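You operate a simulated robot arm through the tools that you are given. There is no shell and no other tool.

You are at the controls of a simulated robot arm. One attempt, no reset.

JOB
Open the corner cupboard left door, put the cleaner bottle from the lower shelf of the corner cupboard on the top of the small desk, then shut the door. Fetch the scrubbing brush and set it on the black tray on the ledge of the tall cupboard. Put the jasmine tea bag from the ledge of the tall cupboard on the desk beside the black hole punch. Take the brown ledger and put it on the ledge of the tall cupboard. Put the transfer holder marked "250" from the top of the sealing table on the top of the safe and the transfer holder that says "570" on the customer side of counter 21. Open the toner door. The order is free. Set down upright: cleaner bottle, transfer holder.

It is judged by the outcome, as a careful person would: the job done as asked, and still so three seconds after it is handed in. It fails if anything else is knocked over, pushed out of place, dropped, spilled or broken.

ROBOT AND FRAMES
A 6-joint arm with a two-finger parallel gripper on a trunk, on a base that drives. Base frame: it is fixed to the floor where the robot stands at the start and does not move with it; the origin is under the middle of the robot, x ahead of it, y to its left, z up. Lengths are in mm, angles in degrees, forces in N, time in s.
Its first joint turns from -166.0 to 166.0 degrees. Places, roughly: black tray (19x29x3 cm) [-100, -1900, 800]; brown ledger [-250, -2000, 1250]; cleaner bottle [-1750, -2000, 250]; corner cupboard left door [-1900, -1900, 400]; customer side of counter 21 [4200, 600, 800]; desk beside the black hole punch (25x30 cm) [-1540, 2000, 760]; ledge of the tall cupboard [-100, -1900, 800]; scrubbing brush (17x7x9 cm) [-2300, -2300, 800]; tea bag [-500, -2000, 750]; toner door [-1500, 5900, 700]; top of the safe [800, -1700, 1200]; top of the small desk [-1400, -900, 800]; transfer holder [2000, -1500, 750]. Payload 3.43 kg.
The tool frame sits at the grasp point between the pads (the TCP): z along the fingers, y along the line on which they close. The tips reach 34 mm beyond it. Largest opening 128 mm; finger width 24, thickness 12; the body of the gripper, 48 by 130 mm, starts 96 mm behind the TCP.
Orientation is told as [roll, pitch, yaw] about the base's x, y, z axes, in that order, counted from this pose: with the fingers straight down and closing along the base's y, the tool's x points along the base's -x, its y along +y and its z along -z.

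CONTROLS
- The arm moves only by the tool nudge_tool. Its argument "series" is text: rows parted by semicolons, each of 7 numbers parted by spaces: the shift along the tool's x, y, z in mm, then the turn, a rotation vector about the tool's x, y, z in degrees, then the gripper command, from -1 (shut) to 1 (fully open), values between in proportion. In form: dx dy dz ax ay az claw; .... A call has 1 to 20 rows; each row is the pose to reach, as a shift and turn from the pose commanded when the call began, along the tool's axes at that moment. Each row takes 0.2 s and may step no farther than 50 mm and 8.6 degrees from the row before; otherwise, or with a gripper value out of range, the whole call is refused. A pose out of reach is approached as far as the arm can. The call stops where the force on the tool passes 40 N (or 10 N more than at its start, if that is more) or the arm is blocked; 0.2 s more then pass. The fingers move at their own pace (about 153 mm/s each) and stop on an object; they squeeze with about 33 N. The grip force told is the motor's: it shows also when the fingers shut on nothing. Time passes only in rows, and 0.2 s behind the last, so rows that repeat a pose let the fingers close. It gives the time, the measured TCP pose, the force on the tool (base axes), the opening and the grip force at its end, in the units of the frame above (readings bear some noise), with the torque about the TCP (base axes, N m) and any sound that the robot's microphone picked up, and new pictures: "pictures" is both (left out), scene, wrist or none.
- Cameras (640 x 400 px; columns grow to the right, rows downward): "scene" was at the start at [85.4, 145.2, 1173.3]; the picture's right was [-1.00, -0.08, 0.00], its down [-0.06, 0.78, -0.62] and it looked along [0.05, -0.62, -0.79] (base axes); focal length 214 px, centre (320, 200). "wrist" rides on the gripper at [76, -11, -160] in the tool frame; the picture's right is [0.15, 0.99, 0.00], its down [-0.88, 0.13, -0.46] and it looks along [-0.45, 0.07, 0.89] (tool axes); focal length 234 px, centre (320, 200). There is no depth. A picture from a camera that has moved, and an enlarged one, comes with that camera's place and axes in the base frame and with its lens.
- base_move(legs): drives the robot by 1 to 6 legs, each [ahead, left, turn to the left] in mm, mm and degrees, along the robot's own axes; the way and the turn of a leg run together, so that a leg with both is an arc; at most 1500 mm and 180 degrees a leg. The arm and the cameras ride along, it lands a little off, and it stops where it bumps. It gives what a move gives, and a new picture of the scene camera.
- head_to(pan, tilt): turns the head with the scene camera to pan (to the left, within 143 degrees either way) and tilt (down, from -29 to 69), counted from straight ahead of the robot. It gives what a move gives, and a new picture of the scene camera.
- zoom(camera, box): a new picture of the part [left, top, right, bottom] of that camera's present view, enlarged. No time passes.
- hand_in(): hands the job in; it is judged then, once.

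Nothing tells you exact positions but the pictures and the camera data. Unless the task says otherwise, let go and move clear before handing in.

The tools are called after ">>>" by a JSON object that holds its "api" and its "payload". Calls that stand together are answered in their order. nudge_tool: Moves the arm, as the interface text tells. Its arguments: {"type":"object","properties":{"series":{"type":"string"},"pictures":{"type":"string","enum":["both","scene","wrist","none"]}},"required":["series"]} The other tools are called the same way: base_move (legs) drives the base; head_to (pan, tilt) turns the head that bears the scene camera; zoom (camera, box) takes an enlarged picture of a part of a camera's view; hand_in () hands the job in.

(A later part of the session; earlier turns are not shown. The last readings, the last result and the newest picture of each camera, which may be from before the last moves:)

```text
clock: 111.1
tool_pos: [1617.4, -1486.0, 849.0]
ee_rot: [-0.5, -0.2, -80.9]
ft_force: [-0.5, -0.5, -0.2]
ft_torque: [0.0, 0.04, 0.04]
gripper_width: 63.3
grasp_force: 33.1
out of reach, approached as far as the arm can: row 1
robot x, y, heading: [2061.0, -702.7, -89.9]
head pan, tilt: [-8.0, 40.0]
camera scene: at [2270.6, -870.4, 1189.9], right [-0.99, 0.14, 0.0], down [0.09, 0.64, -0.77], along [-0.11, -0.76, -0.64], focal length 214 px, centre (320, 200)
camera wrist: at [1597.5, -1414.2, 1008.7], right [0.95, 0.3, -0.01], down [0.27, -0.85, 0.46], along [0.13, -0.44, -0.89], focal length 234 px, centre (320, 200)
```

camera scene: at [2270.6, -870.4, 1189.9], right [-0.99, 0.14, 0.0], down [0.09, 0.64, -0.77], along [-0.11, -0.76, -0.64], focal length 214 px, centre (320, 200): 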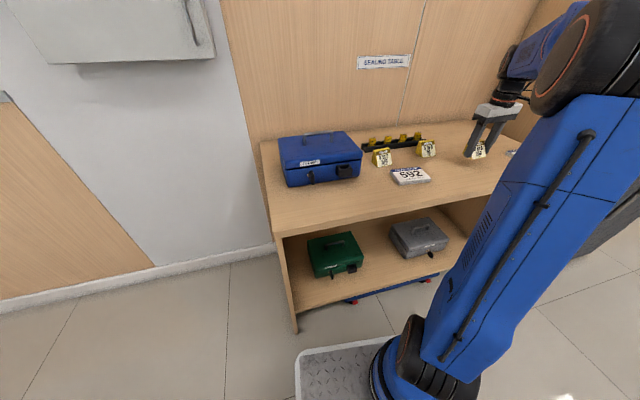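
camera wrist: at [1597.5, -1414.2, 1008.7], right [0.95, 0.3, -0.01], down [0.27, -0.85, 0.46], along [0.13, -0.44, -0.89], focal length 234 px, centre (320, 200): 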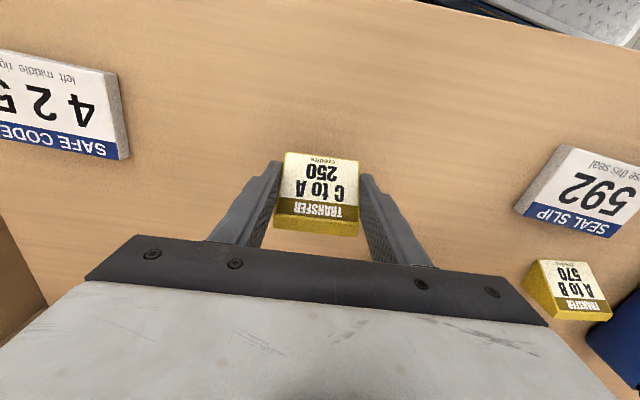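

>>> {"api": "nudge_tool", "payload": {"series": "0 0 15 0 0 0 -0.6; 0 0 26 0 0 0 -0.6; 0 0 30 0 0 0 -0.6; 0 0 32 0 0 0 -0.6; 0 0 32 0 0 0 0; 0 0 32 0 0 0 0.4; 0 0 32 0 0 0 0.4; 0 0 0 0 0 0 0.4; 0 0 -40 0 0 0 0.4; 0 0 -80 0 0 0 0.4", "pictures": "wrist"}}

```text
clock: 113.3
tool_pos: [1615.7, -1487.7, 924.3]
ee_rot: [-0.5, 0.0, -80.9]
ft_force: [0.2, -0.1, -0.4]
ft_torque: [0.01, 0.0, 0.03]
gripper_width: 89.8
grasp_force: 0.1
robot x, y, heading: [2061.7, -707.6, -90.1]
head pan, tilt: [-8.0, 40.0]
camera wrist: at [1594.9, -1414.8, 1084.9], right [0.95, 0.3, -0.01], down [0.27, -0.85, 0.45], along [0.13, -0.44, -0.89], focal length 234 px, centre (320, 200)
```

wrist: 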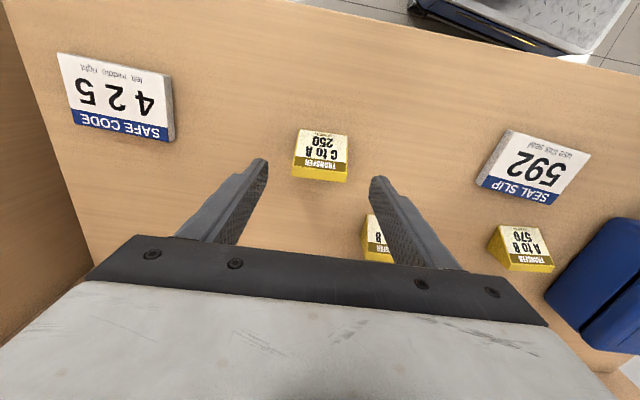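

The holder stands upright. Now tilt the tool 45° outward and back off, ready to approach it along the tool axis.

>>> {"api": "nudge_tool", "payload": {"series": "14 0 2 0 -7.5 0 0.4; 27 0 5 0 -15 0 0.4; 41 0 9 0 -22.5 0 0.4; 54 0 14 0 -30 0 0.4; 67 0 19 0 -37.5 0 0.4; 80 0 24 0 -45 0 0.4", "pictures": "both"}}

```text
clock: 114.7
tool_pos: [1603.8, -1407.8, 903.1]
ee_rot: [-0.8, -45.2, -80.3]
ft_force: [0.1, 0.0, 0.1]
ft_torque: [0.03, 0.0, -0.05]
gripper_width: 89.7
grasp_force: 0.1
robot x, y, heading: [2065.2, -705.8, -89.9]
head pan, tilt: [-8.0, 40.0]
camera scene: at [2270.6, -870.4, 1189.9], right [-0.99, 0.14, 0.0], down [0.09, 0.64, -0.77], along [-0.11, -0.76, -0.64], focal length 214 px, centre (320, 200)
camera wrist: at [1568.4, -1245.3, 962.8], right [0.96, 0.26, -0.11], down [0.18, -0.27, 0.94], along [0.21, -0.93, -0.31], focal length 234 px, centre (320, 200)
```

scene: 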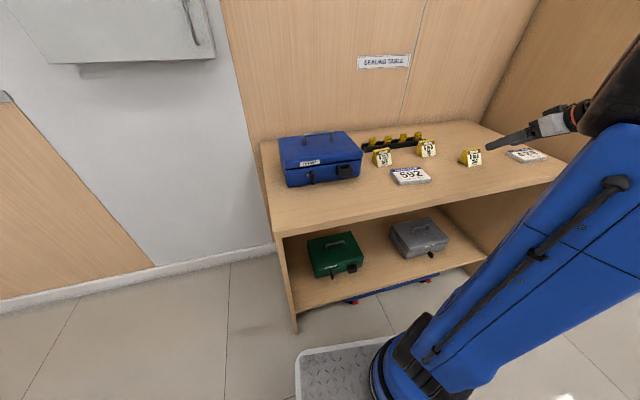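
wrist: 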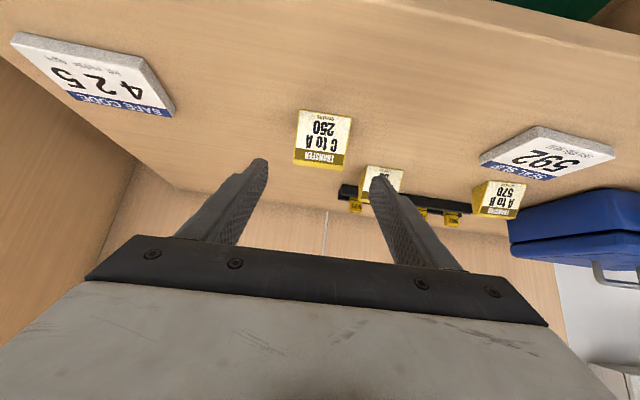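

>>> {"api": "nudge_tool", "payload": {"series": "0 3 40 0 0 0 0.4; 0 3 80 0 0 0 0.4; 0 3 105 0 0 0 0.4; 0 3 123 0 0 0 0.4", "pictures": "wrist"}}

```text
clock: 115.7
tool_pos: [1619.8, -1491.7, 814.1]
ee_rot: [-0.7, -45.1, -80.4]
ft_force: [0.6, 0.2, 0.1]
ft_torque: [0.04, 0.02, -0.04]
gripper_width: 89.6
grasp_force: 0.1
robot x, y, heading: [2064.2, -712.1, -89.9]
head pan, tilt: [-8.0, 40.0]
camera wrist: at [1584.5, -1329.8, 874.6], right [0.96, 0.26, -0.11], down [0.18, -0.27, 0.94], along [0.21, -0.93, -0.31], focal length 234 px, centre (320, 200)
```

wrist: 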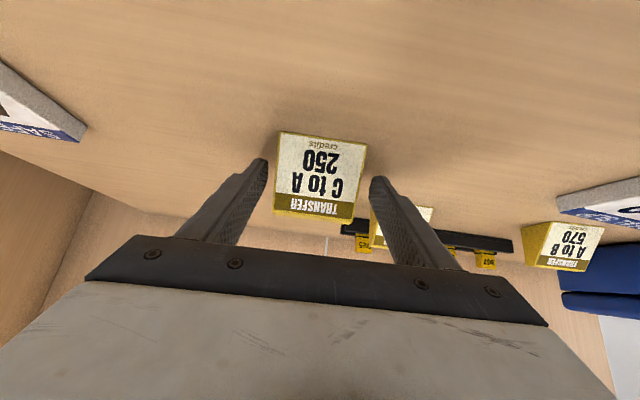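

>>> {"api": "nudge_tool", "payload": {"series": "0 0 0 0 0 0 -0.6; 0 0 0 0 0 0 -0.6; 0 0 0 0 0 0 -0.6; 0 0 0 0 0 0 -0.6", "pictures": "wrist"}}

```text
clock: 116.7
tool_pos: [1620.6, -1491.8, 813.3]
ee_rot: [-0.8, -45.0, -80.4]
ft_force: [0.1, 0.1, -0.4]
ft_torque: [0.01, 0.0, 0.01]
gripper_width: 63.2
grasp_force: 32.8
robot x, y, heading: [2062.3, -706.0, -89.9]
head pan, tilt: [-8.0, 40.0]
camera wrist: at [1584.2, -1329.7, 874.7], right [0.96, 0.26, -0.11], down [0.18, -0.27, 0.94], along [0.21, -0.93, -0.31], focal length 234 px, centre (320, 200)
```

wrist: 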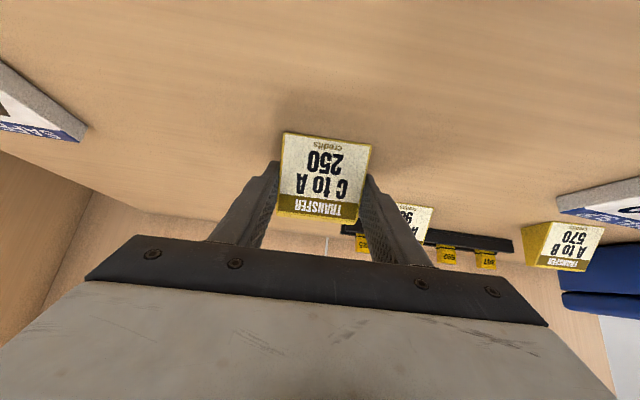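

Gripped at 45°. Lift high, then drive back, sideways to the safe.

>>> {"api": "nudge_tool", "payload": {"series": "-15 0 -15 0 0 0 -0.6; -45 0 -45 0 0 0 -0.6; -78 0 -78 0 0 0 -0.6; -111 0 -111 0 0 0 -0.6; -144 0 -144 0 0 0 -0.6; -177 0 -177 0 0 0 -0.6; -210 0 -210 0 0 0 -0.6; -243 0 -243 0 0 0 -0.6; -276 0 -276 0 0 0 -0.6; -305 0 -305 0 0 0 -0.6; -325 0 -325 0 0 0 -0.6", "pictures": "scene"}}

```text
clock: 119.1
tool_pos: [1623.7, -1492.2, 1274.6]
ee_rot: [-0.7, -45.0, -80.4]
ft_force: [-0.6, 0.5, 0.2]
ft_torque: [0.02, 0.04, 0.0]
gripper_width: 62.7
grasp_force: 32.9
robot x, y, heading: [2063.6, -702.8, -90.0]
head pan, tilt: [-8.0, 40.0]
camera scene: at [2270.6, -870.4, 1189.9], right [-0.99, 0.14, 0.0], down [0.09, 0.64, -0.77], along [-0.11, -0.76, -0.64], focal length 214 px, centre (320, 200)
```

scene: 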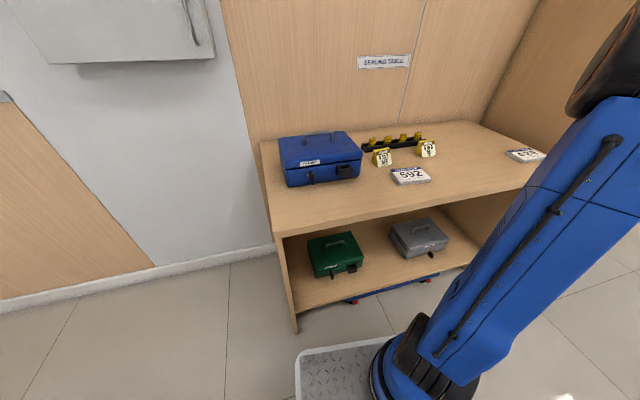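

>>> {"api": "base_move", "payload": {"legs": [[-300, 0, 0], [0, -830, 0]]}}

>>> {"api": "head_to", "payload": {"pan": -40, "tilt": 15}}

```text
clock: 125.2
tool_pos: [787.6, -1195.9, 1274.2]
ee_rot: [-0.7, -44.9, -80.4]
ft_force: [-0.6, -0.1, -0.8]
ft_torque: [0.01, 0.0, 0.01]
gripper_width: 63.2
grasp_force: 32.7
robot x, y, heading: [1223.0, -409.7, -89.8]
head pan, tilt: [-8.0, 40.0]
camera scene: at [1433.5, -573.5, 1189.9], right [-0.99, 0.14, 0.0], down [0.09, 0.64, -0.77], along [-0.11, -0.76, -0.64], focal length 214 px, centre (320, 200)
```

scene: 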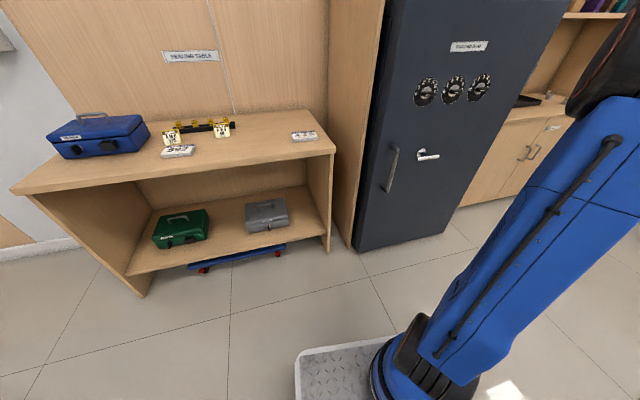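

```text
clock: 126.2
tool_pos: [788.4, -1196.1, 1273.9]
ee_rot: [-0.7, -45.1, -80.3]
ft_force: [0.9, 0.2, -0.9]
ft_torque: [0.01, 0.0, 0.04]
gripper_width: 62.8
grasp_force: 33.2
robot x, y, heading: [1227.9, -409.9, -89.8]
head pan, tilt: [-40.0, 15.0]
camera scene: at [1385.3, -561.0, 1229.4], right [-0.77, 0.64, 0.0], down [0.17, 0.2, -0.97], along [-0.62, -0.74, -0.26], focal length 214 px, centre (320, 200)
```

scene: 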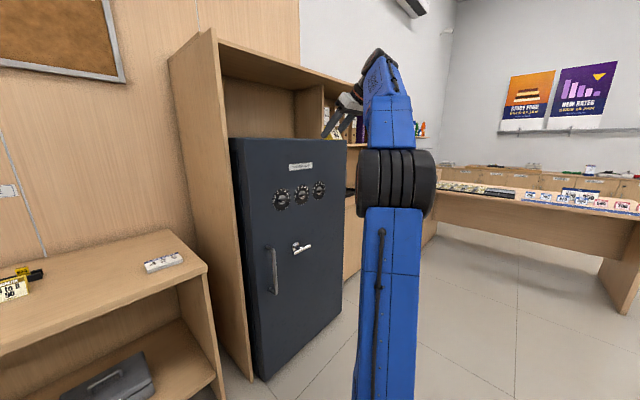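

>>> {"api": "zoom", "payload": {"camera": "scene", "box": [210, 90, 370, 190]}}

```text
4.00 times, centred on (290, 140) of scene
camera zoom: at [1385.3, -561.0, 1229.4], right [-0.77, 0.64, 0.0], down [0.17, 0.2, -0.97], along [-0.62, -0.74, -0.26], focal length 858 px, centre (440, 440)
```

zoom: 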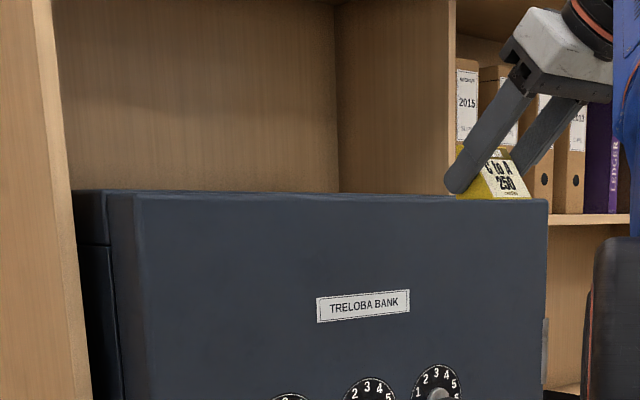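

The safe's top seems to be about z≈1245, so I need to lift higher. I'll test how high this pose can go while drawing in the arm.

>>> {"api": "nudge_tool", "payload": {"series": "-15 0 -15 0 0 0 -0.6; -30 0 -30 0 0 0 -0.6; -45 0 -45 0 0 0 -0.6; -55 0 -55 0 0 0 -0.6", "pictures": "wrist"}}

```text
clock: 127.2
tool_pos: [792.0, -1194.3, 1352.3]
ee_rot: [-0.8, -44.9, -80.4]
ft_force: [1.1, 1.1, 0.7]
ft_torque: [-0.02, 0.14, -0.08]
gripper_width: 62.9
grasp_force: 33.0
robot x, y, heading: [1225.0, -409.1, -89.8]
head pan, tilt: [-40.0, 15.0]
camera wrist: at [755.6, -1032.5, 1412.2], right [0.96, 0.26, -0.11], down [0.19, -0.27, 0.94], along [0.21, -0.93, -0.31], focal length 234 px, centre (320, 200)
```

wrist: 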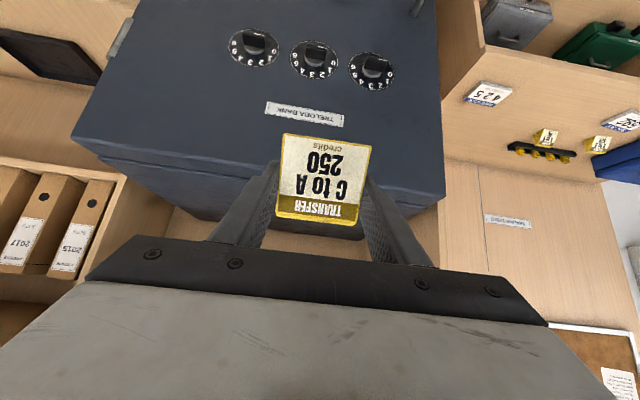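

From the two cameras the safe's top is z≈1244, front edge from (434,−1457) to (1071,−1383) — the room is rotated ~7° in my frame. I'll drive 350 mm forward with the holder at z 1352.

>>> {"api": "base_move", "payload": {"legs": [[350, 0, 0]]}}

>>> {"api": "zoom", "payload": {"camera": "wrist", "box": [0, 0, 640, 400]}}

```text
clock: 129.5
tool_pos: [784.8, -1547.0, 1351.0]
ee_rot: [-0.8, -45.0, -80.7]
ft_force: [-0.4, -1.0, -0.3]
ft_torque: [0.02, -0.02, 0.01]
gripper_width: 62.7
grasp_force: 33.1
robot x, y, heading: [1225.2, -767.6, -90.6]
head pan, tilt: [-40.0, 15.0]
camera scene: at [1383.4, -916.5, 1229.4], right [-0.76, 0.65, 0.0], down [0.17, 0.2, -0.97], along [-0.62, -0.74, -0.26], focal length 214 px, centre (320, 200)
```

scene: 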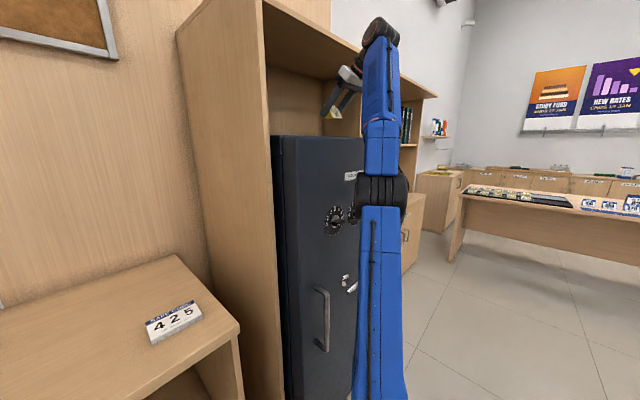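

```text
1.00 times, centred on (320, 200) of wrist (not enlarged: the box is as wide or as high as the picture)
camera zoom: at [749.8, -1384.3, 1411.7], right [0.96, 0.25, -0.11], down [0.18, -0.28, 0.94], along [0.21, -0.93, -0.31], focal length 234 px, centre (320, 200)
```

zoom: 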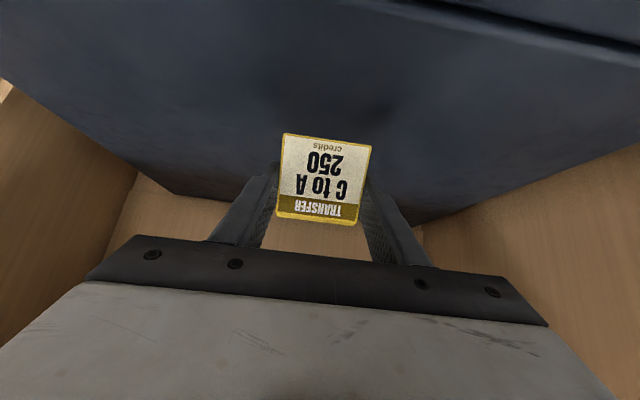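

The top of the safe is clear. Lower the holder to just above it.

>>> {"api": "nudge_tool", "payload": {"series": "14 0 14 0 0 0 -0.6; 28 0 28 0 0 0 -0.6; 40 0 40 0 0 0 -0.6; 44 0 44 0 0 0 -0.6; 46 0 46 0 0 0 -0.6", "pictures": "wrist"}}

```text
clock: 130.7
tool_pos: [782.9, -1546.9, 1285.9]
ee_rot: [-0.9, -44.9, -80.8]
ft_force: [0.1, -0.3, -0.8]
ft_torque: [0.0, 0.02, 0.01]
gripper_width: 62.8
grasp_force: 32.9
robot x, y, heading: [1227.8, -765.4, -90.1]
head pan, tilt: [-40.0, 15.0]
camera wrist: at [748.7, -1384.0, 1346.6], right [0.96, 0.25, -0.11], down [0.18, -0.28, 0.94], along [0.21, -0.93, -0.31], focal length 234 px, centre (320, 200)
```

wrist: 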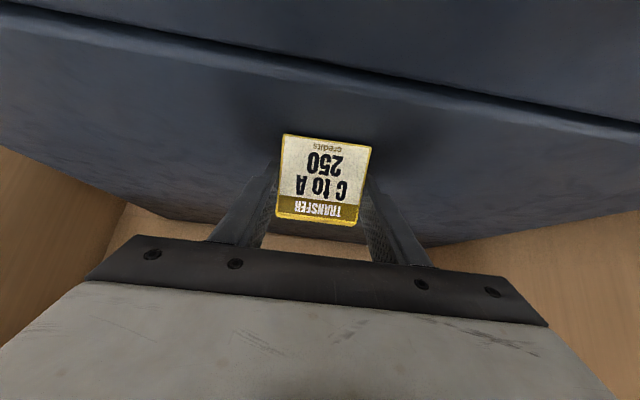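

>>> {"api": "nudge_tool", "payload": {"series": "1 0 1 0 0 0 -0.6; 2 0 2 0 0 0 -0.6; 3 0 3 0 0 0 -0.6; 3 0 3 0 0 0 -0.6", "pictures": "none"}}

```text
clock: 131.7
tool_pos: [784.7, -1546.4, 1283.5]
ee_rot: [-0.9, -45.3, -80.7]
ft_force: [-7.4, -4.0, 28.9]
ft_torque: [-0.03, -0.75, -0.29]
gripper_width: 63.1
grasp_force: 33.1
robot x, y, heading: [1227.1, -769.8, -90.0]
head pan, tilt: [-40.0, 15.0]
```

Contact with the safe top. Ease off ~1 mm, release, and back away along the tool axis.

>>> {"api": "nudge_tool", "payload": {"series": "-1 0 -1 0 0 0 -0.6; -1.5 0 -1.5 0 0 0 -0.6; -1.5 0 -1.5 0 0 0 -0.1; -1.5 0 -1.5 0 0 0 0.3; -1.5 0 -1.5 0 0 0 0.3; -2 0 -20 0 0 0 0.3; -4 0 -50 0 0 0 0.3; -10 0 -90 0 0 0 0.3; -15 0 -130 0 0 0 0.3", "pictures": "wrist"}}

```text
clock: 133.7
tool_pos: [777.2, -1464.4, 1374.6]
ee_rot: [-0.9, -45.1, -80.8]
ft_force: [-1.0, -1.2, 0.1]
ft_torque: [-0.01, -0.01, -0.01]
gripper_width: 83.3
grasp_force: 0.0
out of reach, approached as far as the arm can: row 9
robot x, y, heading: [1223.9, -765.6, -90.3]
head pan, tilt: [-40.0, 15.0]
camera wrist: at [743.4, -1301.4, 1434.4], right [0.96, 0.25, -0.11], down [0.18, -0.27, 0.94], along [0.21, -0.93, -0.31], focal length 234 px, centre (320, 200)
```

wrist: 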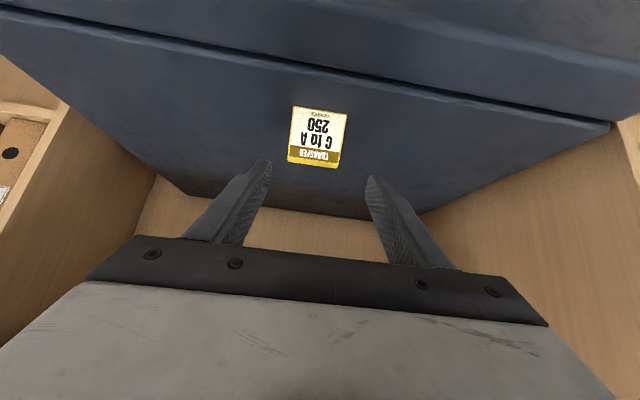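

Holder 250 stands upright on the safe. Next: 570. I'll back out, shift left in front of the sealing table and square up to it.

>>> {"api": "base_move", "payload": {"legs": [[-350, 0, 0], [0, 700, 7]]}}

```text
clock: 139.3
tool_pos: [1547.7, -1126.1, 1372.2]
ee_rot: [-0.8, -45.1, -74.6]
ft_force: [0.2, -0.3, -0.1]
ft_torque: [-0.01, 0.01, 0.0]
gripper_width: 83.3
grasp_force: 0.0
robot x, y, heading: [1917.2, -381.9, -84.1]
head pan, tilt: [-40.0, 15.0]
camera scene: at [2091.5, -516.8, 1229.4], right [-0.83, 0.56, 0.0], down [0.15, 0.21, -0.97], along [-0.54, -0.8, -0.26], focal length 214 px, centre (320, 200)
```

scene: 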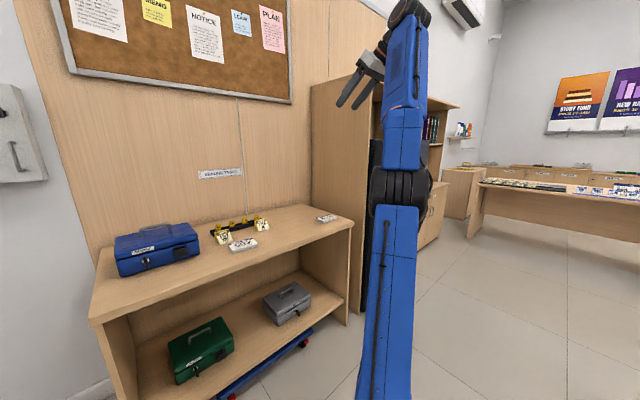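

>>> {"api": "base_move", "payload": {"legs": [[150, 0, 0]]}}

```text
clock: 140.7
tool_pos: [1560.3, -1271.3, 1374.3]
ee_rot: [-0.8, -45.1, -74.8]
ft_force: [-0.2, 0.0, 0.5]
ft_torque: [-0.01, 0.0, 0.0]
gripper_width: 83.2
grasp_force: 0.0
robot x, y, heading: [1930.8, -529.7, -84.4]
head pan, tilt: [-40.0, 15.0]
camera scene: at [2105.9, -662.9, 1229.4], right [-0.83, 0.56, 0.0], down [0.15, 0.21, -0.97], along [-0.54, -0.8, -0.26], focal length 214 px, centre (320, 200)
```

scene: 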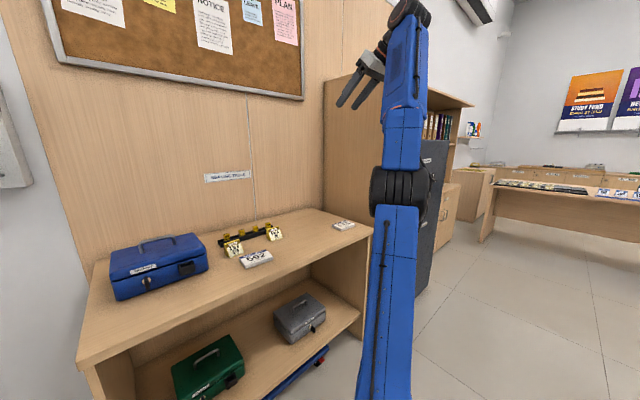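

>>> {"api": "nudge_tool", "payload": {"series": "5.6 25.5 38.5 0.3 0 0.3 0.4; 11 51 77 0.6 0 0.6 0.4; 17 76.5 115.5 0.9 0 0.9 0.4; 22 102 154 1.2 0 1.2 0.4; 28 127.5 192 1.5 0 1.5 0.4; 33.5 153 231 1.8 0 1.8 0.4; 39 178.5 269 2.1 0 2.1 0.4; 45 204 308 2.4 0 2.4 0.4; 50 229.5 346 2.7 0 2.7 0.4; 56 255 385 3 0 3 0.4; 61 280.5 423 3.3 0 3.3 0.4; 67 306.5 462 3.7 0 3.7 0.4", "pictures": "wrist"}}

```text
clock: 143.3
tool_pos: [1922.0, -1465.0, 999.3]
ee_rot: [-0.9, -45.2, -80.0]
ft_force: [0.0, 0.0, -0.7]
ft_torque: [0.01, 0.0, -0.02]
gripper_width: 89.6
grasp_force: 0.0
robot x, y, heading: [1930.3, -525.3, -84.3]
head pan, tilt: [-40.0, 15.0]
camera wrist: at [1885.6, -1301.6, 1058.9], right [0.96, 0.26, -0.11], down [0.19, -0.27, 0.94], along [0.22, -0.93, -0.31], focal length 234 px, centre (320, 200)
```

wrist: 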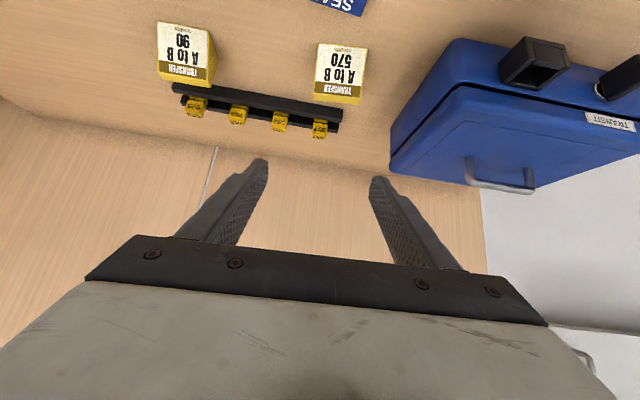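

>>> {"api": "nudge_tool", "payload": {"series": "25 3 20 0 0 0 0.4; 50 6 40 0 0 0 0.4; 74 9 62 0 0 0 0.4; 74 9 100 0 0 0 0.4; 74 9 140 0 0 0 0.4", "pictures": "wrist"}}

```text
clock: 144.5
tool_pos: [1942.5, -1510.5, 844.4]
ee_rot: [-0.8, -45.2, -79.9]
ft_force: [-0.4, 0.3, 0.6]
ft_torque: [-0.02, 0.0, -0.01]
gripper_width: 89.4
grasp_force: 0.2
robot x, y, heading: [1931.2, -530.0, -84.1]
head pan, tilt: [-40.0, 15.0]
camera wrist: at [1906.0, -1348.0, 904.2], right [0.96, 0.26, -0.11], down [0.19, -0.27, 0.94], along [0.22, -0.93, -0.31], focal length 234 px, centre (320, 200)
```

wrist: 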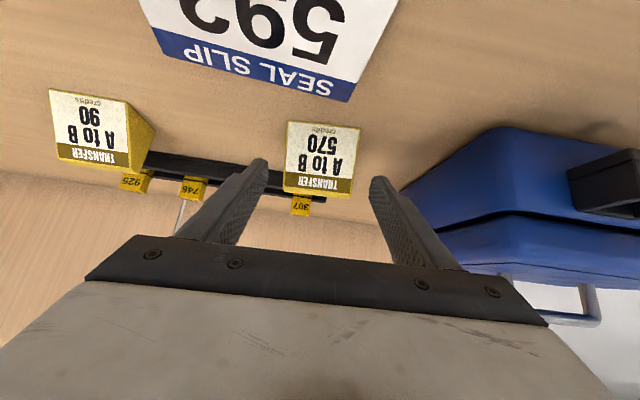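

>>> {"api": "nudge_tool", "payload": {"series": "0 2 20 0 0 0 0.4; 0 2 35 0 0 0 0.4; 0 2 44 0 0 0 0.4; 0 2 44 0 0 0 -0.6; 0 2 44 0 0 0 -0.6; 0 2 44 0 0 0 -0.6; 0 2 44 0 0 0 -0.6", "pictures": "wrist"}}

```text
clock: 146.1
tool_pos: [1948.7, -1541.7, 813.5]
ee_rot: [-0.7, -45.2, -80.1]
ft_force: [1.6, 0.1, 0.2]
ft_torque: [-0.03, 0.0, -0.02]
gripper_width: 63.7
grasp_force: 33.1
robot x, y, heading: [1934.6, -527.3, -84.5]
head pan, tilt: [-40.0, 15.0]
camera wrist: at [1911.4, -1379.6, 873.8], right [0.96, 0.26, -0.11], down [0.19, -0.27, 0.94], along [0.22, -0.93, -0.31], focal length 234 px, centre (320, 200)
```

wrist: 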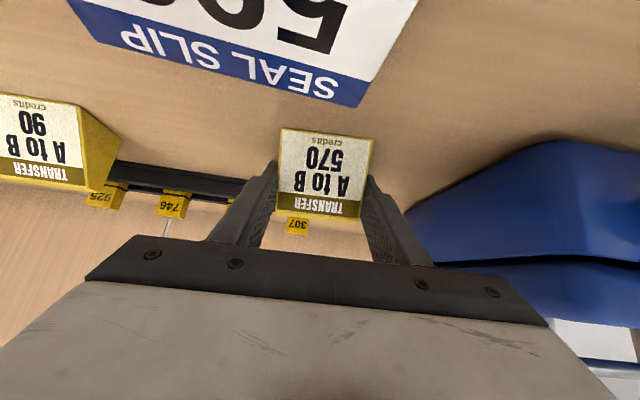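

Gripped 570. Lift it clear and retract, then look toward the counters.

>>> {"api": "nudge_tool", "payload": {"series": "-15 0 -15 0 0 0 -0.6; -45 0 -45 0 0 0 -0.6; -78 0 -78 0 0 0 -0.6; -111 0 -111 0 0 0 -0.6; -144 0 -144 0 0 0 -0.6; -155 0 -180 0 0 0 -0.6; -155 0 -225 0 0 0 -0.6; -155 0 -270 0 0 0 -0.6; -155 0 -315 0 0 0 -0.6; -145 0 -355 0 0 0 -0.6; -130 0 -390 0 0 0 -0.6", "pictures": "wrist"}}

>>> {"api": "head_to", "payload": {"pan": 110, "tilt": 12}}

>>> {"api": "head_to", "payload": {"pan": 65, "tilt": 12}}

```text
clock: 148.5
tool_pos: [1919.8, -1356.1, 1181.6]
ee_rot: [-0.8, -45.1, -80.1]
ft_force: [-0.2, -0.9, -1.6]
ft_torque: [-0.02, -0.04, 0.0]
gripper_width: 63.7
grasp_force: 32.7
robot x, y, heading: [1929.2, -524.5, -84.0]
head pan, tilt: [-40.0, 15.0]
camera wrist: at [1882.9, -1194.8, 1241.4], right [0.96, 0.26, -0.11], down [0.19, -0.27, 0.94], along [0.22, -0.93, -0.31], focal length 234 px, centre (320, 200)
```

wrist: 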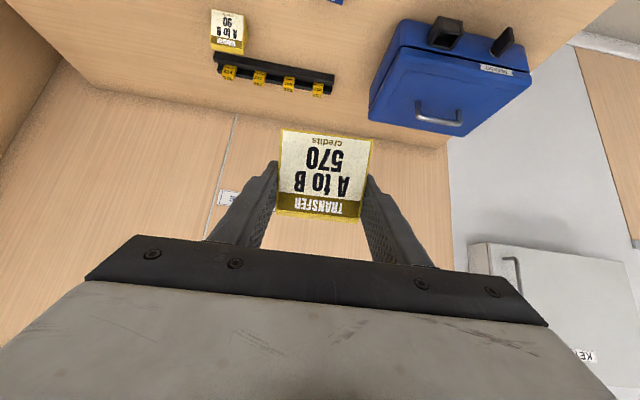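

```text
clock: 150.9
tool_pos: [1920.0, -1356.2, 1181.5]
ee_rot: [-0.8, -45.2, -80.0]
ft_force: [0.8, 0.1, -1.0]
ft_torque: [0.0, 0.0, -0.02]
gripper_width: 63.6
grasp_force: 33.5
robot x, y, heading: [1933.1, -527.3, -84.3]
head pan, tilt: [110.0, 12.0]
camera scene: at [2242.7, -545.4, 1234.3], right [0.43, -0.9, 0.0], down [-0.19, -0.09, -0.98], along [0.88, 0.42, -0.21], focal length 214 px, centre (320, 200)
```

scene: 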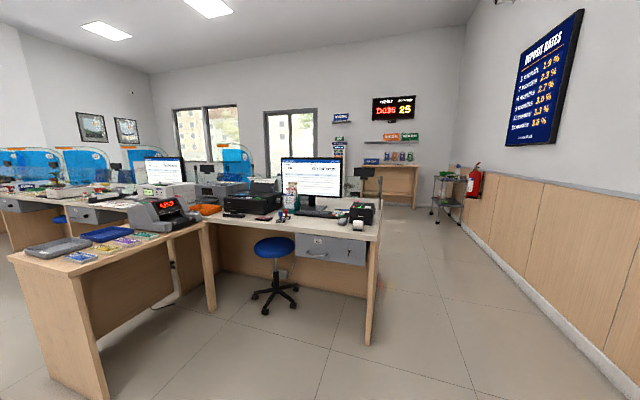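

```text
clock: 152.0
tool_pos: [1919.7, -1356.9, 1180.9]
ee_rot: [-0.8, -45.1, -80.1]
ft_force: [-0.5, -0.3, -0.4]
ft_torque: [-0.03, 0.0, 0.01]
gripper_width: 63.5
grasp_force: 32.9
robot x, y, heading: [1934.8, -531.2, -84.5]
head pan, tilt: [65.0, 12.0]
camera scene: at [2246.6, -616.5, 1234.3], right [-0.33, -0.94, 0.0], down [-0.2, 0.07, -0.98], along [0.92, -0.32, -0.21], focal length 214 px, centre (320, 200)
```

scene: 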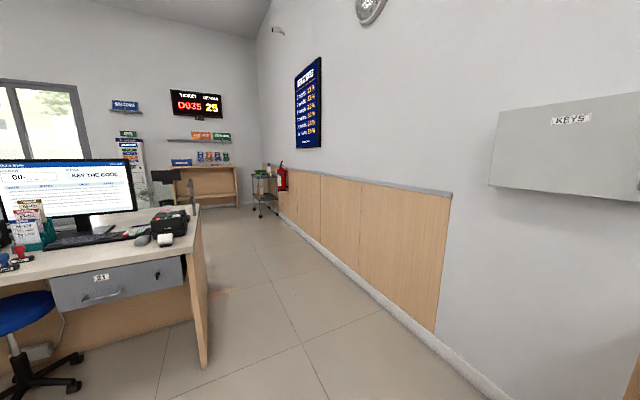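

>>> {"api": "zoom", "payload": {"camera": "scene", "box": [0, 150, 220, 310]}}

>>> {"api": "head_to", "payload": {"pan": 90, "tilt": 12}}

>>> {"api": "zoom", "payload": {"camera": "scene", "box": [60, 130, 320, 290]}}

```text
2.50 times, centred on (110, 230) of scene
camera zoom: at [2246.6, -616.5, 1234.3], right [-0.33, -0.94, 0.0], down [-0.2, 0.07, -0.98], along [0.92, -0.32, -0.21], focal length 536 px, centre (845, 125)
```

zoom: 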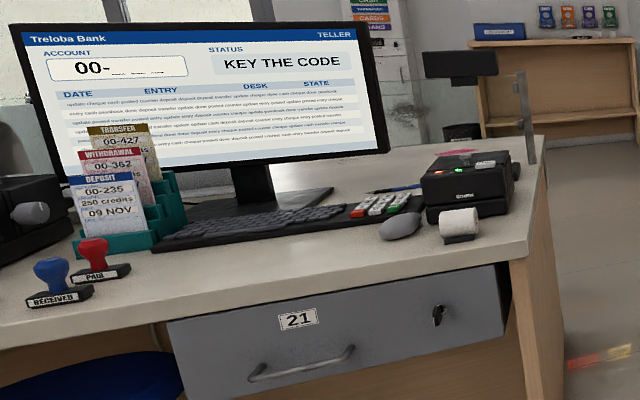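

```text
clock: 152.9
tool_pos: [1919.3, -1356.9, 1181.5]
ee_rot: [-0.7, -45.2, -80.2]
ft_force: [0.0, 0.3, -1.1]
ft_torque: [0.02, -0.01, -0.04]
gripper_width: 63.3
grasp_force: 33.5
robot x, y, heading: [1934.0, -527.8, -84.1]
head pan, tilt: [90.0, 12.0]
camera scene: at [2251.4, -576.6, 1234.3], right [0.1, -1.0, 0.0], down [-0.21, -0.02, -0.98], along [0.97, 0.1, -0.21], focal length 214 px, centre (320, 200)
```

scene: 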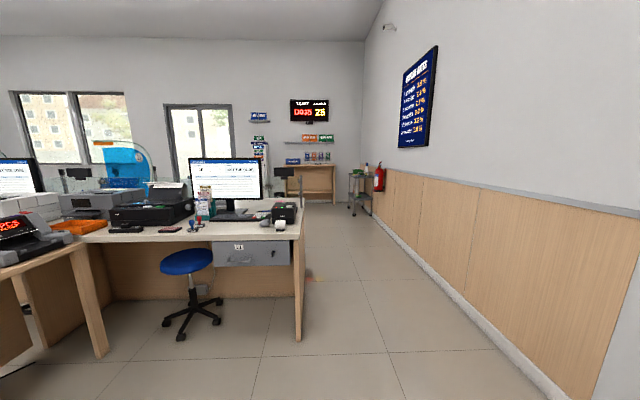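

```text
2.46 times, centred on (190, 210) of scene
camera zoom: at [2251.4, -576.6, 1234.3], right [0.1, -1.0, 0.0], down [-0.21, -0.02, -0.98], along [0.97, 0.1, -0.21], focal length 528 px, centre (640, 175)
```

zoom: 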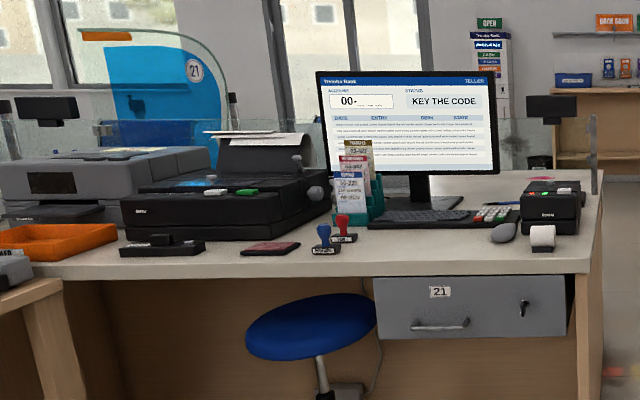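

That is counter 21 (drawer label), with a glass screen; the customer side is beyond the glass, so I must drive around through the gap on the right. I'll turn and drive to the gap entrance, then look.

>>> {"api": "base_move", "payload": {"legs": [[0, 0, 91], [1000, 0, 0], [500, -520, 0]]}}

>>> {"api": "head_to", "payload": {"pan": 0, "tilt": 20}}

>>> {"api": "head_to", "payload": {"pan": 50, "tilt": 20}}

```text
clock: 163.6
tool_pos: [3890.8, -555.2, 1181.4]
ee_rot: [-0.7, -45.2, 13.6]
ft_force: [-0.7, -0.2, -0.3]
ft_torque: [0.0, 0.02, -0.02]
gripper_width: 63.3
grasp_force: 32.7
robot x, y, heading: [3062.5, -593.4, 9.2]
head pan, tilt: [90.0, 12.0]
stopped in leg 3: the robot was blocked; the commanded pose is now the measured one
camera scene: at [3091.8, -272.1, 1234.3], right [0.99, 0.16, 0.0], down [0.03, -0.21, -0.98], along [-0.16, 0.97, -0.21], focal length 214 px, centre (320, 200)
```

scene: 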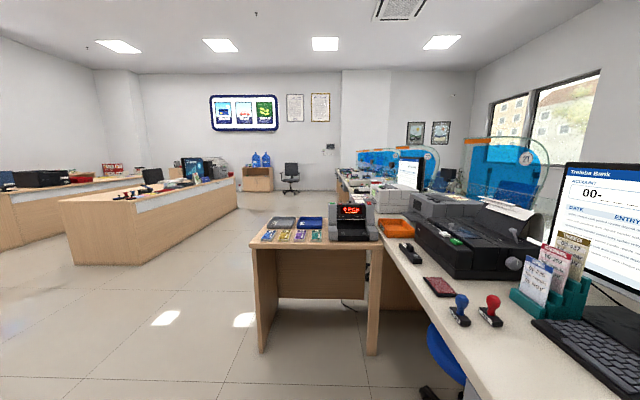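

```text
clock: 165.2
tool_pos: [3890.0, -555.2, 1182.0]
ee_rot: [-0.8, -45.2, 13.6]
ft_force: [-0.2, 1.0, -1.1]
ft_torque: [0.01, 0.01, -0.01]
gripper_width: 63.4
grasp_force: 33.4
robot x, y, heading: [3062.5, -592.9, 9.3]
head pan, tilt: [0.0, 20.0]
camera scene: at [3198.8, -349.1, 1221.3], right [0.16, -0.99, 0.0], down [-0.34, -0.06, -0.94], along [0.93, 0.15, -0.34], focal length 214 px, centre (320, 200)
```

scene: 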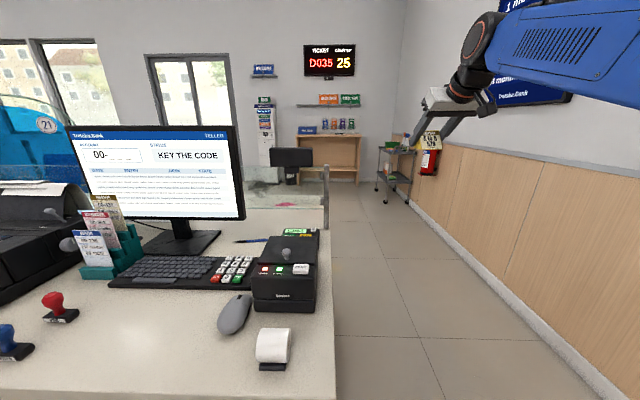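

```text
clock: 166.4
tool_pos: [3890.8, -555.2, 1182.3]
ee_rot: [-0.9, -45.2, 13.5]
ft_force: [-0.6, 0.5, -0.4]
ft_torque: [-0.01, 0.0, 0.01]
gripper_width: 63.4
grasp_force: 33.2
robot x, y, heading: [3063.9, -590.3, 9.5]
head pan, tilt: [50.0, 20.0]
camera scene: at [3154.5, -284.1, 1221.3], right [0.86, -0.51, 0.0], down [-0.17, -0.29, -0.94], along [0.48, 0.81, -0.34], focal length 214 px, centre (320, 200)
```

scene: 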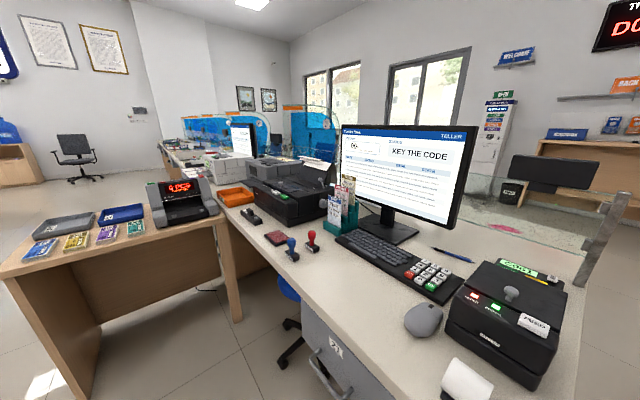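

The base bumped the counter's corner (I cut it too close). Back off and move right into the lane first.

>>> {"api": "base_move", "payload": {"legs": [[-250, 0, 0], [0, -440, -2.5]]}}

>>> {"api": "head_to", "payload": {"pan": 0, "tilt": 20}}

```text
clock: 170.5
tool_pos: [3706.1, -1074.5, 1181.4]
ee_rot: [-0.7, -45.3, 10.4]
ft_force: [0.6, 0.3, -0.9]
ft_torque: [0.01, -0.01, -0.03]
gripper_width: 63.2
grasp_force: 33.0
robot x, y, heading: [2877.6, -1071.4, 6.1]
head pan, tilt: [50.0, 20.0]
camera scene: at [2986.7, -764.5, 1221.3], right [0.83, -0.56, 0.0], down [-0.19, -0.28, -0.94], along [0.52, 0.78, -0.34], focal length 214 px, centre (320, 200)
```

scene: 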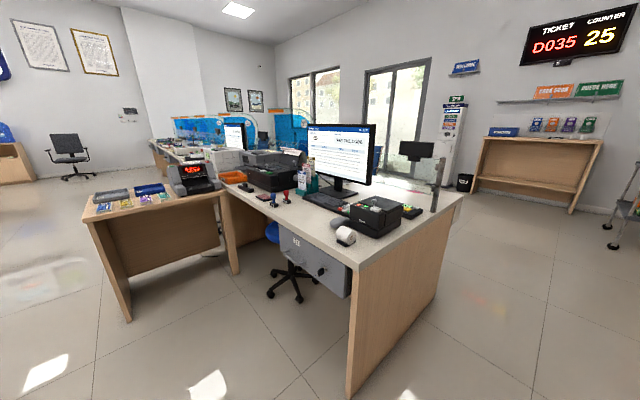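

```text
clock: 171.6
tool_pos: [3707.1, -1074.5, 1182.1]
ee_rot: [-0.8, -45.3, 10.4]
ft_force: [-0.3, -0.2, -0.1]
ft_torque: [-0.04, 0.01, -0.02]
gripper_width: 63.2
grasp_force: 32.9
robot x, y, heading: [2880.1, -1070.0, 6.2]
head pan, tilt: [0.0, 20.0]
camera scene: at [3027.4, -831.8, 1221.3], right [0.11, -0.99, 0.0], down [-0.34, -0.04, -0.94], along [0.93, 0.1, -0.34], focal length 214 px, centre (320, 200)
```

scene: 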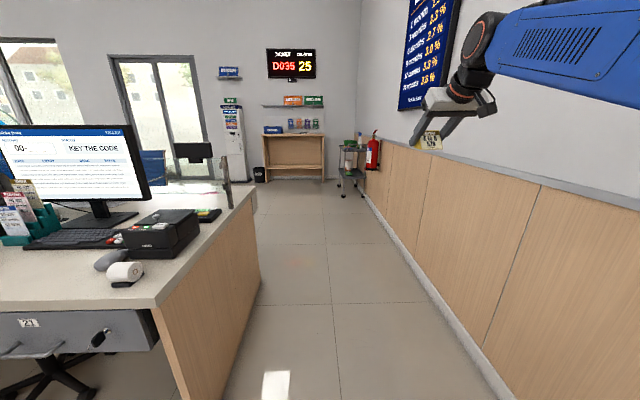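

Lane is clear now. Drive through the gap and look at the customer side.

>>> {"api": "base_move", "payload": {"legs": [[1500, 0, 0], [750, 0, 0]]}}

>>> {"api": "head_to", "payload": {"pan": 90, "tilt": 20}}

>>> {"api": "head_to", "payload": {"pan": 135, "tilt": 20}}

```text
clock: 182.7
tool_pos: [5945.3, -886.5, 1182.0]
ee_rot: [-0.8, -45.2, 9.3]
ft_force: [0.6, -0.7, 0.3]
ft_torque: [-0.01, -0.01, -0.02]
gripper_width: 63.1
grasp_force: 32.6
robot x, y, heading: [5118.6, -861.1, 4.9]
head pan, tilt: [0.0, 20.0]
camera scene: at [5271.4, -627.8, 1221.3], right [0.09, -1.0, 0.0], down [-0.34, -0.03, -0.94], along [0.94, 0.08, -0.34], focal length 214 px, centre (320, 200)
```

scene: 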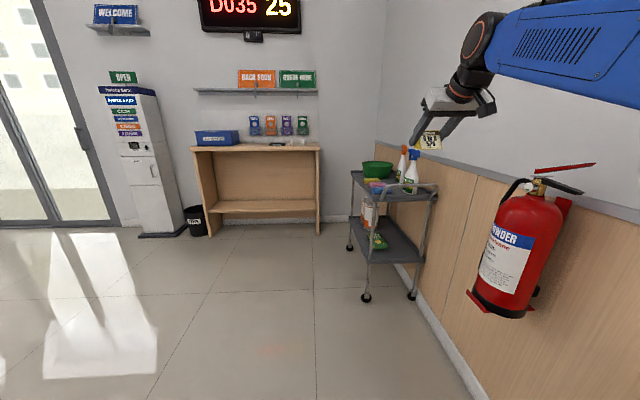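

```text
clock: 184.4
tool_pos: [5945.3, -886.8, 1182.4]
ee_rot: [-0.8, -45.2, 9.3]
ft_force: [0.0, -0.7, 0.2]
ft_torque: [0.02, -0.02, 0.01]
gripper_width: 63.2
grasp_force: 32.8
robot x, y, heading: [5118.9, -860.1, 4.9]
head pan, tilt: [90.0, 20.0]
camera scene: at [5170.7, -543.0, 1221.3], right [1.0, 0.08, 0.0], down [0.03, -0.34, -0.94], along [-0.08, 0.94, -0.34], focal length 214 px, centre (320, 200)
```

scene: 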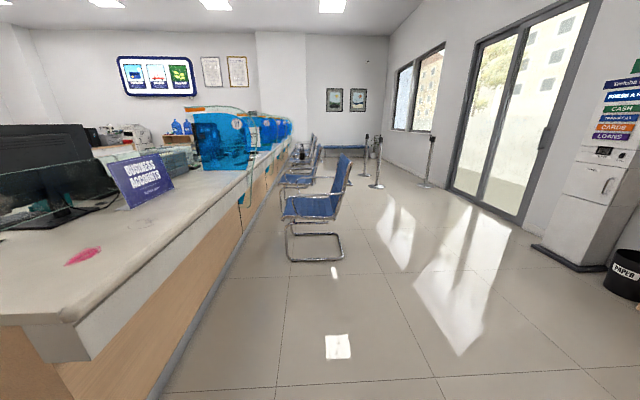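

```text
clock: 185.5
tool_pos: [5945.6, -886.7, 1181.9]
ee_rot: [-0.7, -45.2, 9.2]
ft_force: [0.7, 0.0, -1.1]
ft_torque: [-0.01, -0.01, 0.0]
gripper_width: 63.0
grasp_force: 33.1
robot x, y, heading: [5120.0, -856.1, 4.9]
head pan, tilt: [135.0, 20.0]
camera scene: at [5107.4, -575.7, 1221.3], right [0.65, 0.76, 0.0], down [0.26, -0.22, -0.94], along [-0.72, 0.61, -0.34], focal length 214 px, centre (320, 200)
```

scene: 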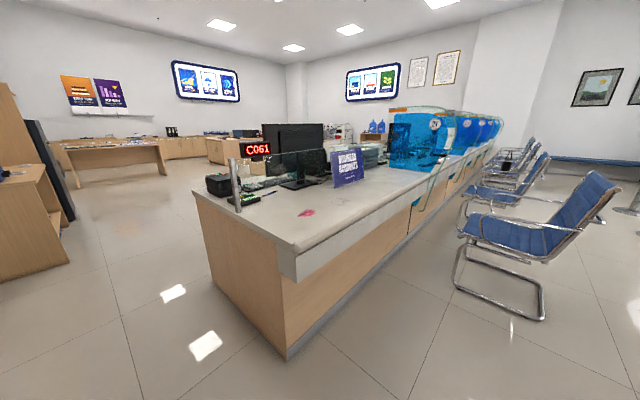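

>>> {"api": "zoom", "payload": {"camera": "scene", "box": [180, 130, 500, 330]}}

```text
2.00 times, centred on (340, 230) of scene
camera zoom: at [5107.4, -575.7, 1221.3], right [0.65, 0.76, 0.0], down [0.26, -0.22, -0.94], along [-0.72, 0.61, -0.34], focal length 429 px, centre (280, 140)
```

zoom: 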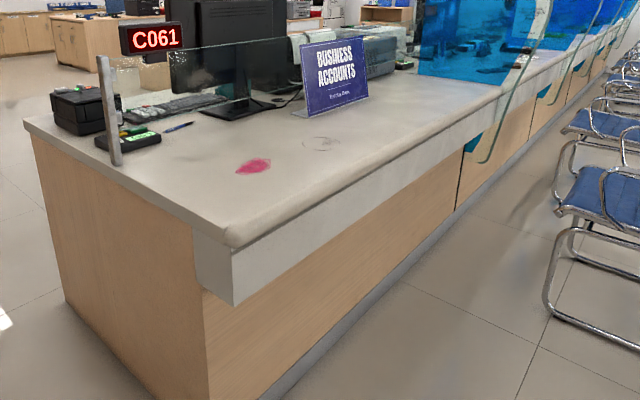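

The customer-side ledge lies between the glass and this front edge, up to the blue partition; a free spot is around (4280,550). I'll turn around here and slide along in front of the counter.

>>> {"api": "base_move", "payload": {"legs": [[0, 0, 180], [-240, -1300, 0]]}}

>>> {"api": "head_to", "payload": {"pan": 0, "tilt": 35}}

```text
clock: 199.7
tool_pos: [4348.4, 455.2, 1181.9]
ee_rot: [-0.8, -45.2, -167.9]
ft_force: [0.2, 0.3, -0.7]
ft_torque: [0.01, -0.01, 0.01]
gripper_width: 63.0
grasp_force: 32.8
robot x, y, heading: [5174.6, 472.9, -172.5]
head pan, tilt: [135.0, 20.0]
camera scene: at [5199.5, 188.0, 1221.3], right [-0.6, -0.8, 0.0], down [-0.27, 0.21, -0.94], along [0.75, -0.57, -0.34], focal length 214 px, centre (320, 200)
```

scene: 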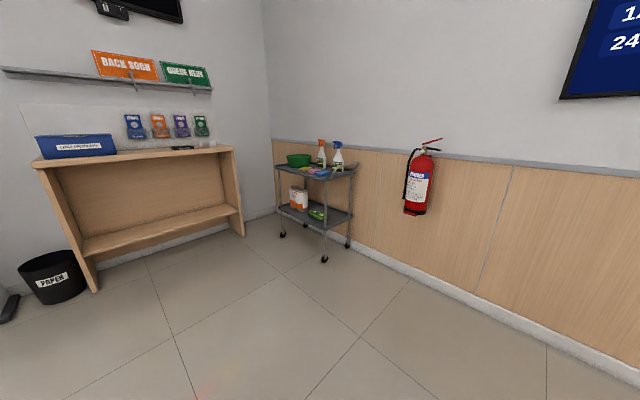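

```text
clock: 201.8
tool_pos: [4348.7, 455.4, 1182.1]
ee_rot: [-0.8, -45.1, -167.9]
ft_force: [-0.2, 0.5, -0.6]
ft_torque: [0.02, 0.0, -0.02]
gripper_width: 63.3
grasp_force: 33.1
robot x, y, heading: [5174.2, 470.4, -172.6]
head pan, tilt: [0.0, 35.0]
camera scene: at [5038.1, 232.3, 1197.4], right [-0.14, 0.99, 0.0], down [0.57, 0.08, -0.82], along [-0.81, -0.11, -0.57], focal length 214 px, centre (320, 200)
```

scene: 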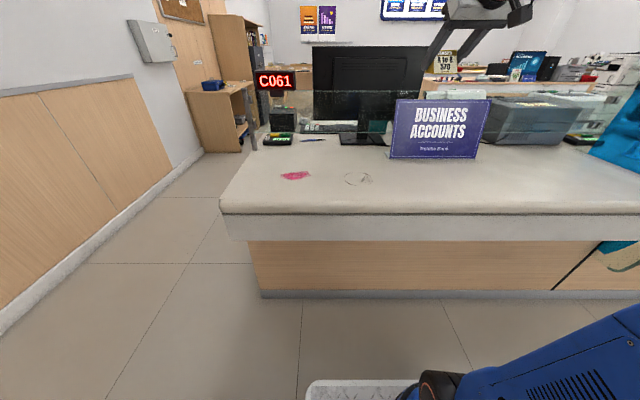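

I'll lower the holder to a free spot in front of the sign, clear of the stain and ring mark.

>>> {"api": "nudge_tool", "payload": {"series": "22 -7 38 0 0 0 -0.6; 44 -14 76 0 0 0 -0.6; 66 -21 114 0 0 0 -0.6; 88 -28 152 0 0 0 -0.6; 110 -35 190 0 0 0 -0.6; 132 -42 228 0 0 0 -0.6; 153 -49 266 0 0 0 -0.6; 162 -55 294 0 0 0 -0.6"}}

```text
clock: 203.6
tool_pos: [4242.5, 495.3, 862.0]
ee_rot: [-0.9, -45.2, -168.0]
ft_force: [-0.8, -0.7, -0.1]
ft_torque: [0.03, 0.01, -0.02]
gripper_width: 63.0
grasp_force: 32.6
robot x, y, heading: [5179.0, 473.6, -172.1]
head pan, tilt: [0.0, 35.0]
camera scene: at [5038.4, 232.4, 1197.5], right [-0.14, 0.99, 0.0], down [0.57, 0.08, -0.82], along [-0.81, -0.11, -0.57], focal length 214 px, centre (320, 200)
camera wrist: at [4405.6, 539.1, 922.3], right [0.3, -0.95, -0.11], down [-0.26, -0.2, 0.94], along [-0.92, -0.25, -0.31], focal length 234 px, centre (320, 200)
```

scene: 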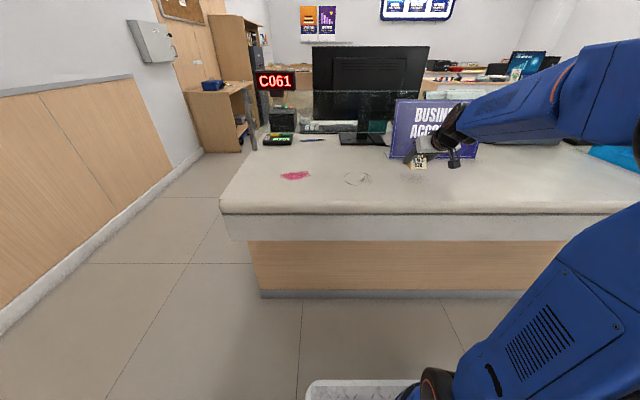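
wrist: 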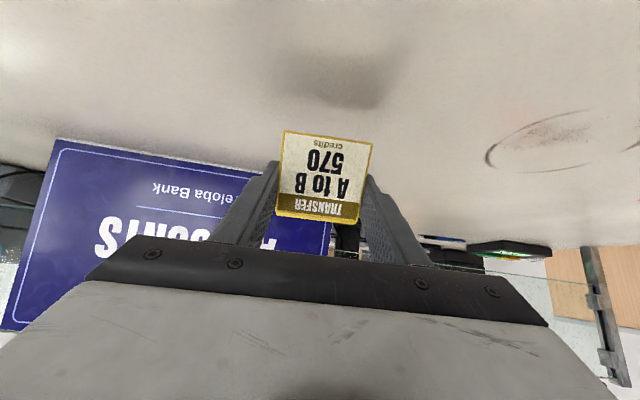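

>>> {"api": "nudge_tool", "payload": {"series": "5 0 5 0 0 0 -0.6; 10 0 10 0 0 0 -0.6; 15 0 15 0 0 0 -0.6; 19 0 19 0 0 0 -0.6; 22 0 22 0 0 0 -0.6; 24 0 24 0 0 0 -0.6; 26 0 26 0 0 0 -0.6; 28 0 28 0 0 0 -0.6; 30 0 30 0 0 0 -0.6", "pictures": "wrist"}}

```text
clock: 205.6
tool_pos: [4242.8, 492.8, 819.5]
ee_rot: [-0.9, -45.2, -168.0]
ft_force: [0.1, 1.0, -0.3]
ft_torque: [0.02, 0.01, 0.01]
gripper_width: 63.1
grasp_force: 33.5
robot x, y, heading: [5177.9, 475.7, -172.4]
head pan, tilt: [0.0, 35.0]
camera wrist: at [4406.3, 536.3, 878.8], right [0.3, -0.95, -0.11], down [-0.26, -0.2, 0.94], along [-0.92, -0.25, -0.31], focal length 234 px, centre (320, 200)
```

wrist: 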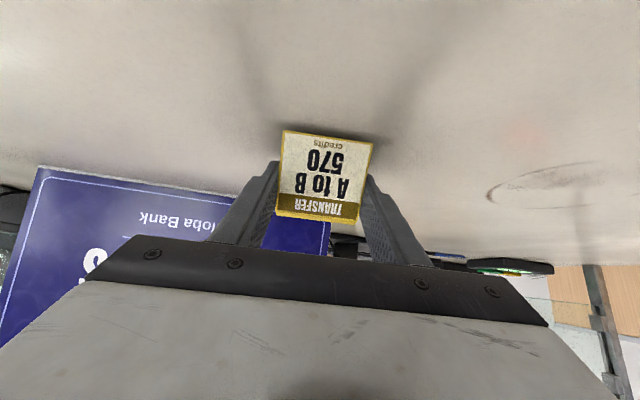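

>>> {"api": "nudge_tool", "payload": {"series": "1.5 0 1.5 0 0 0 -0.6; 3 0 3 0 0 0 -0.6; 4.5 0 4.5 0 0 0 -0.6; 5.5 0 5.5 0 0 0 -0.6; 6.5 0 6.5 0 0 0 -0.6", "pictures": "none"}}

```text
clock: 206.8
tool_pos: [4242.6, 493.7, 813.7]
ee_rot: [-1.0, -45.6, -168.0]
ft_force: [-0.7, 5.4, 37.4]
ft_torque: [-0.84, -0.18, 0.08]
gripper_width: 63.3
grasp_force: 32.3
robot x, y, heading: [5178.1, 469.9, -171.9]
head pan, tilt: [0.0, 35.0]
```

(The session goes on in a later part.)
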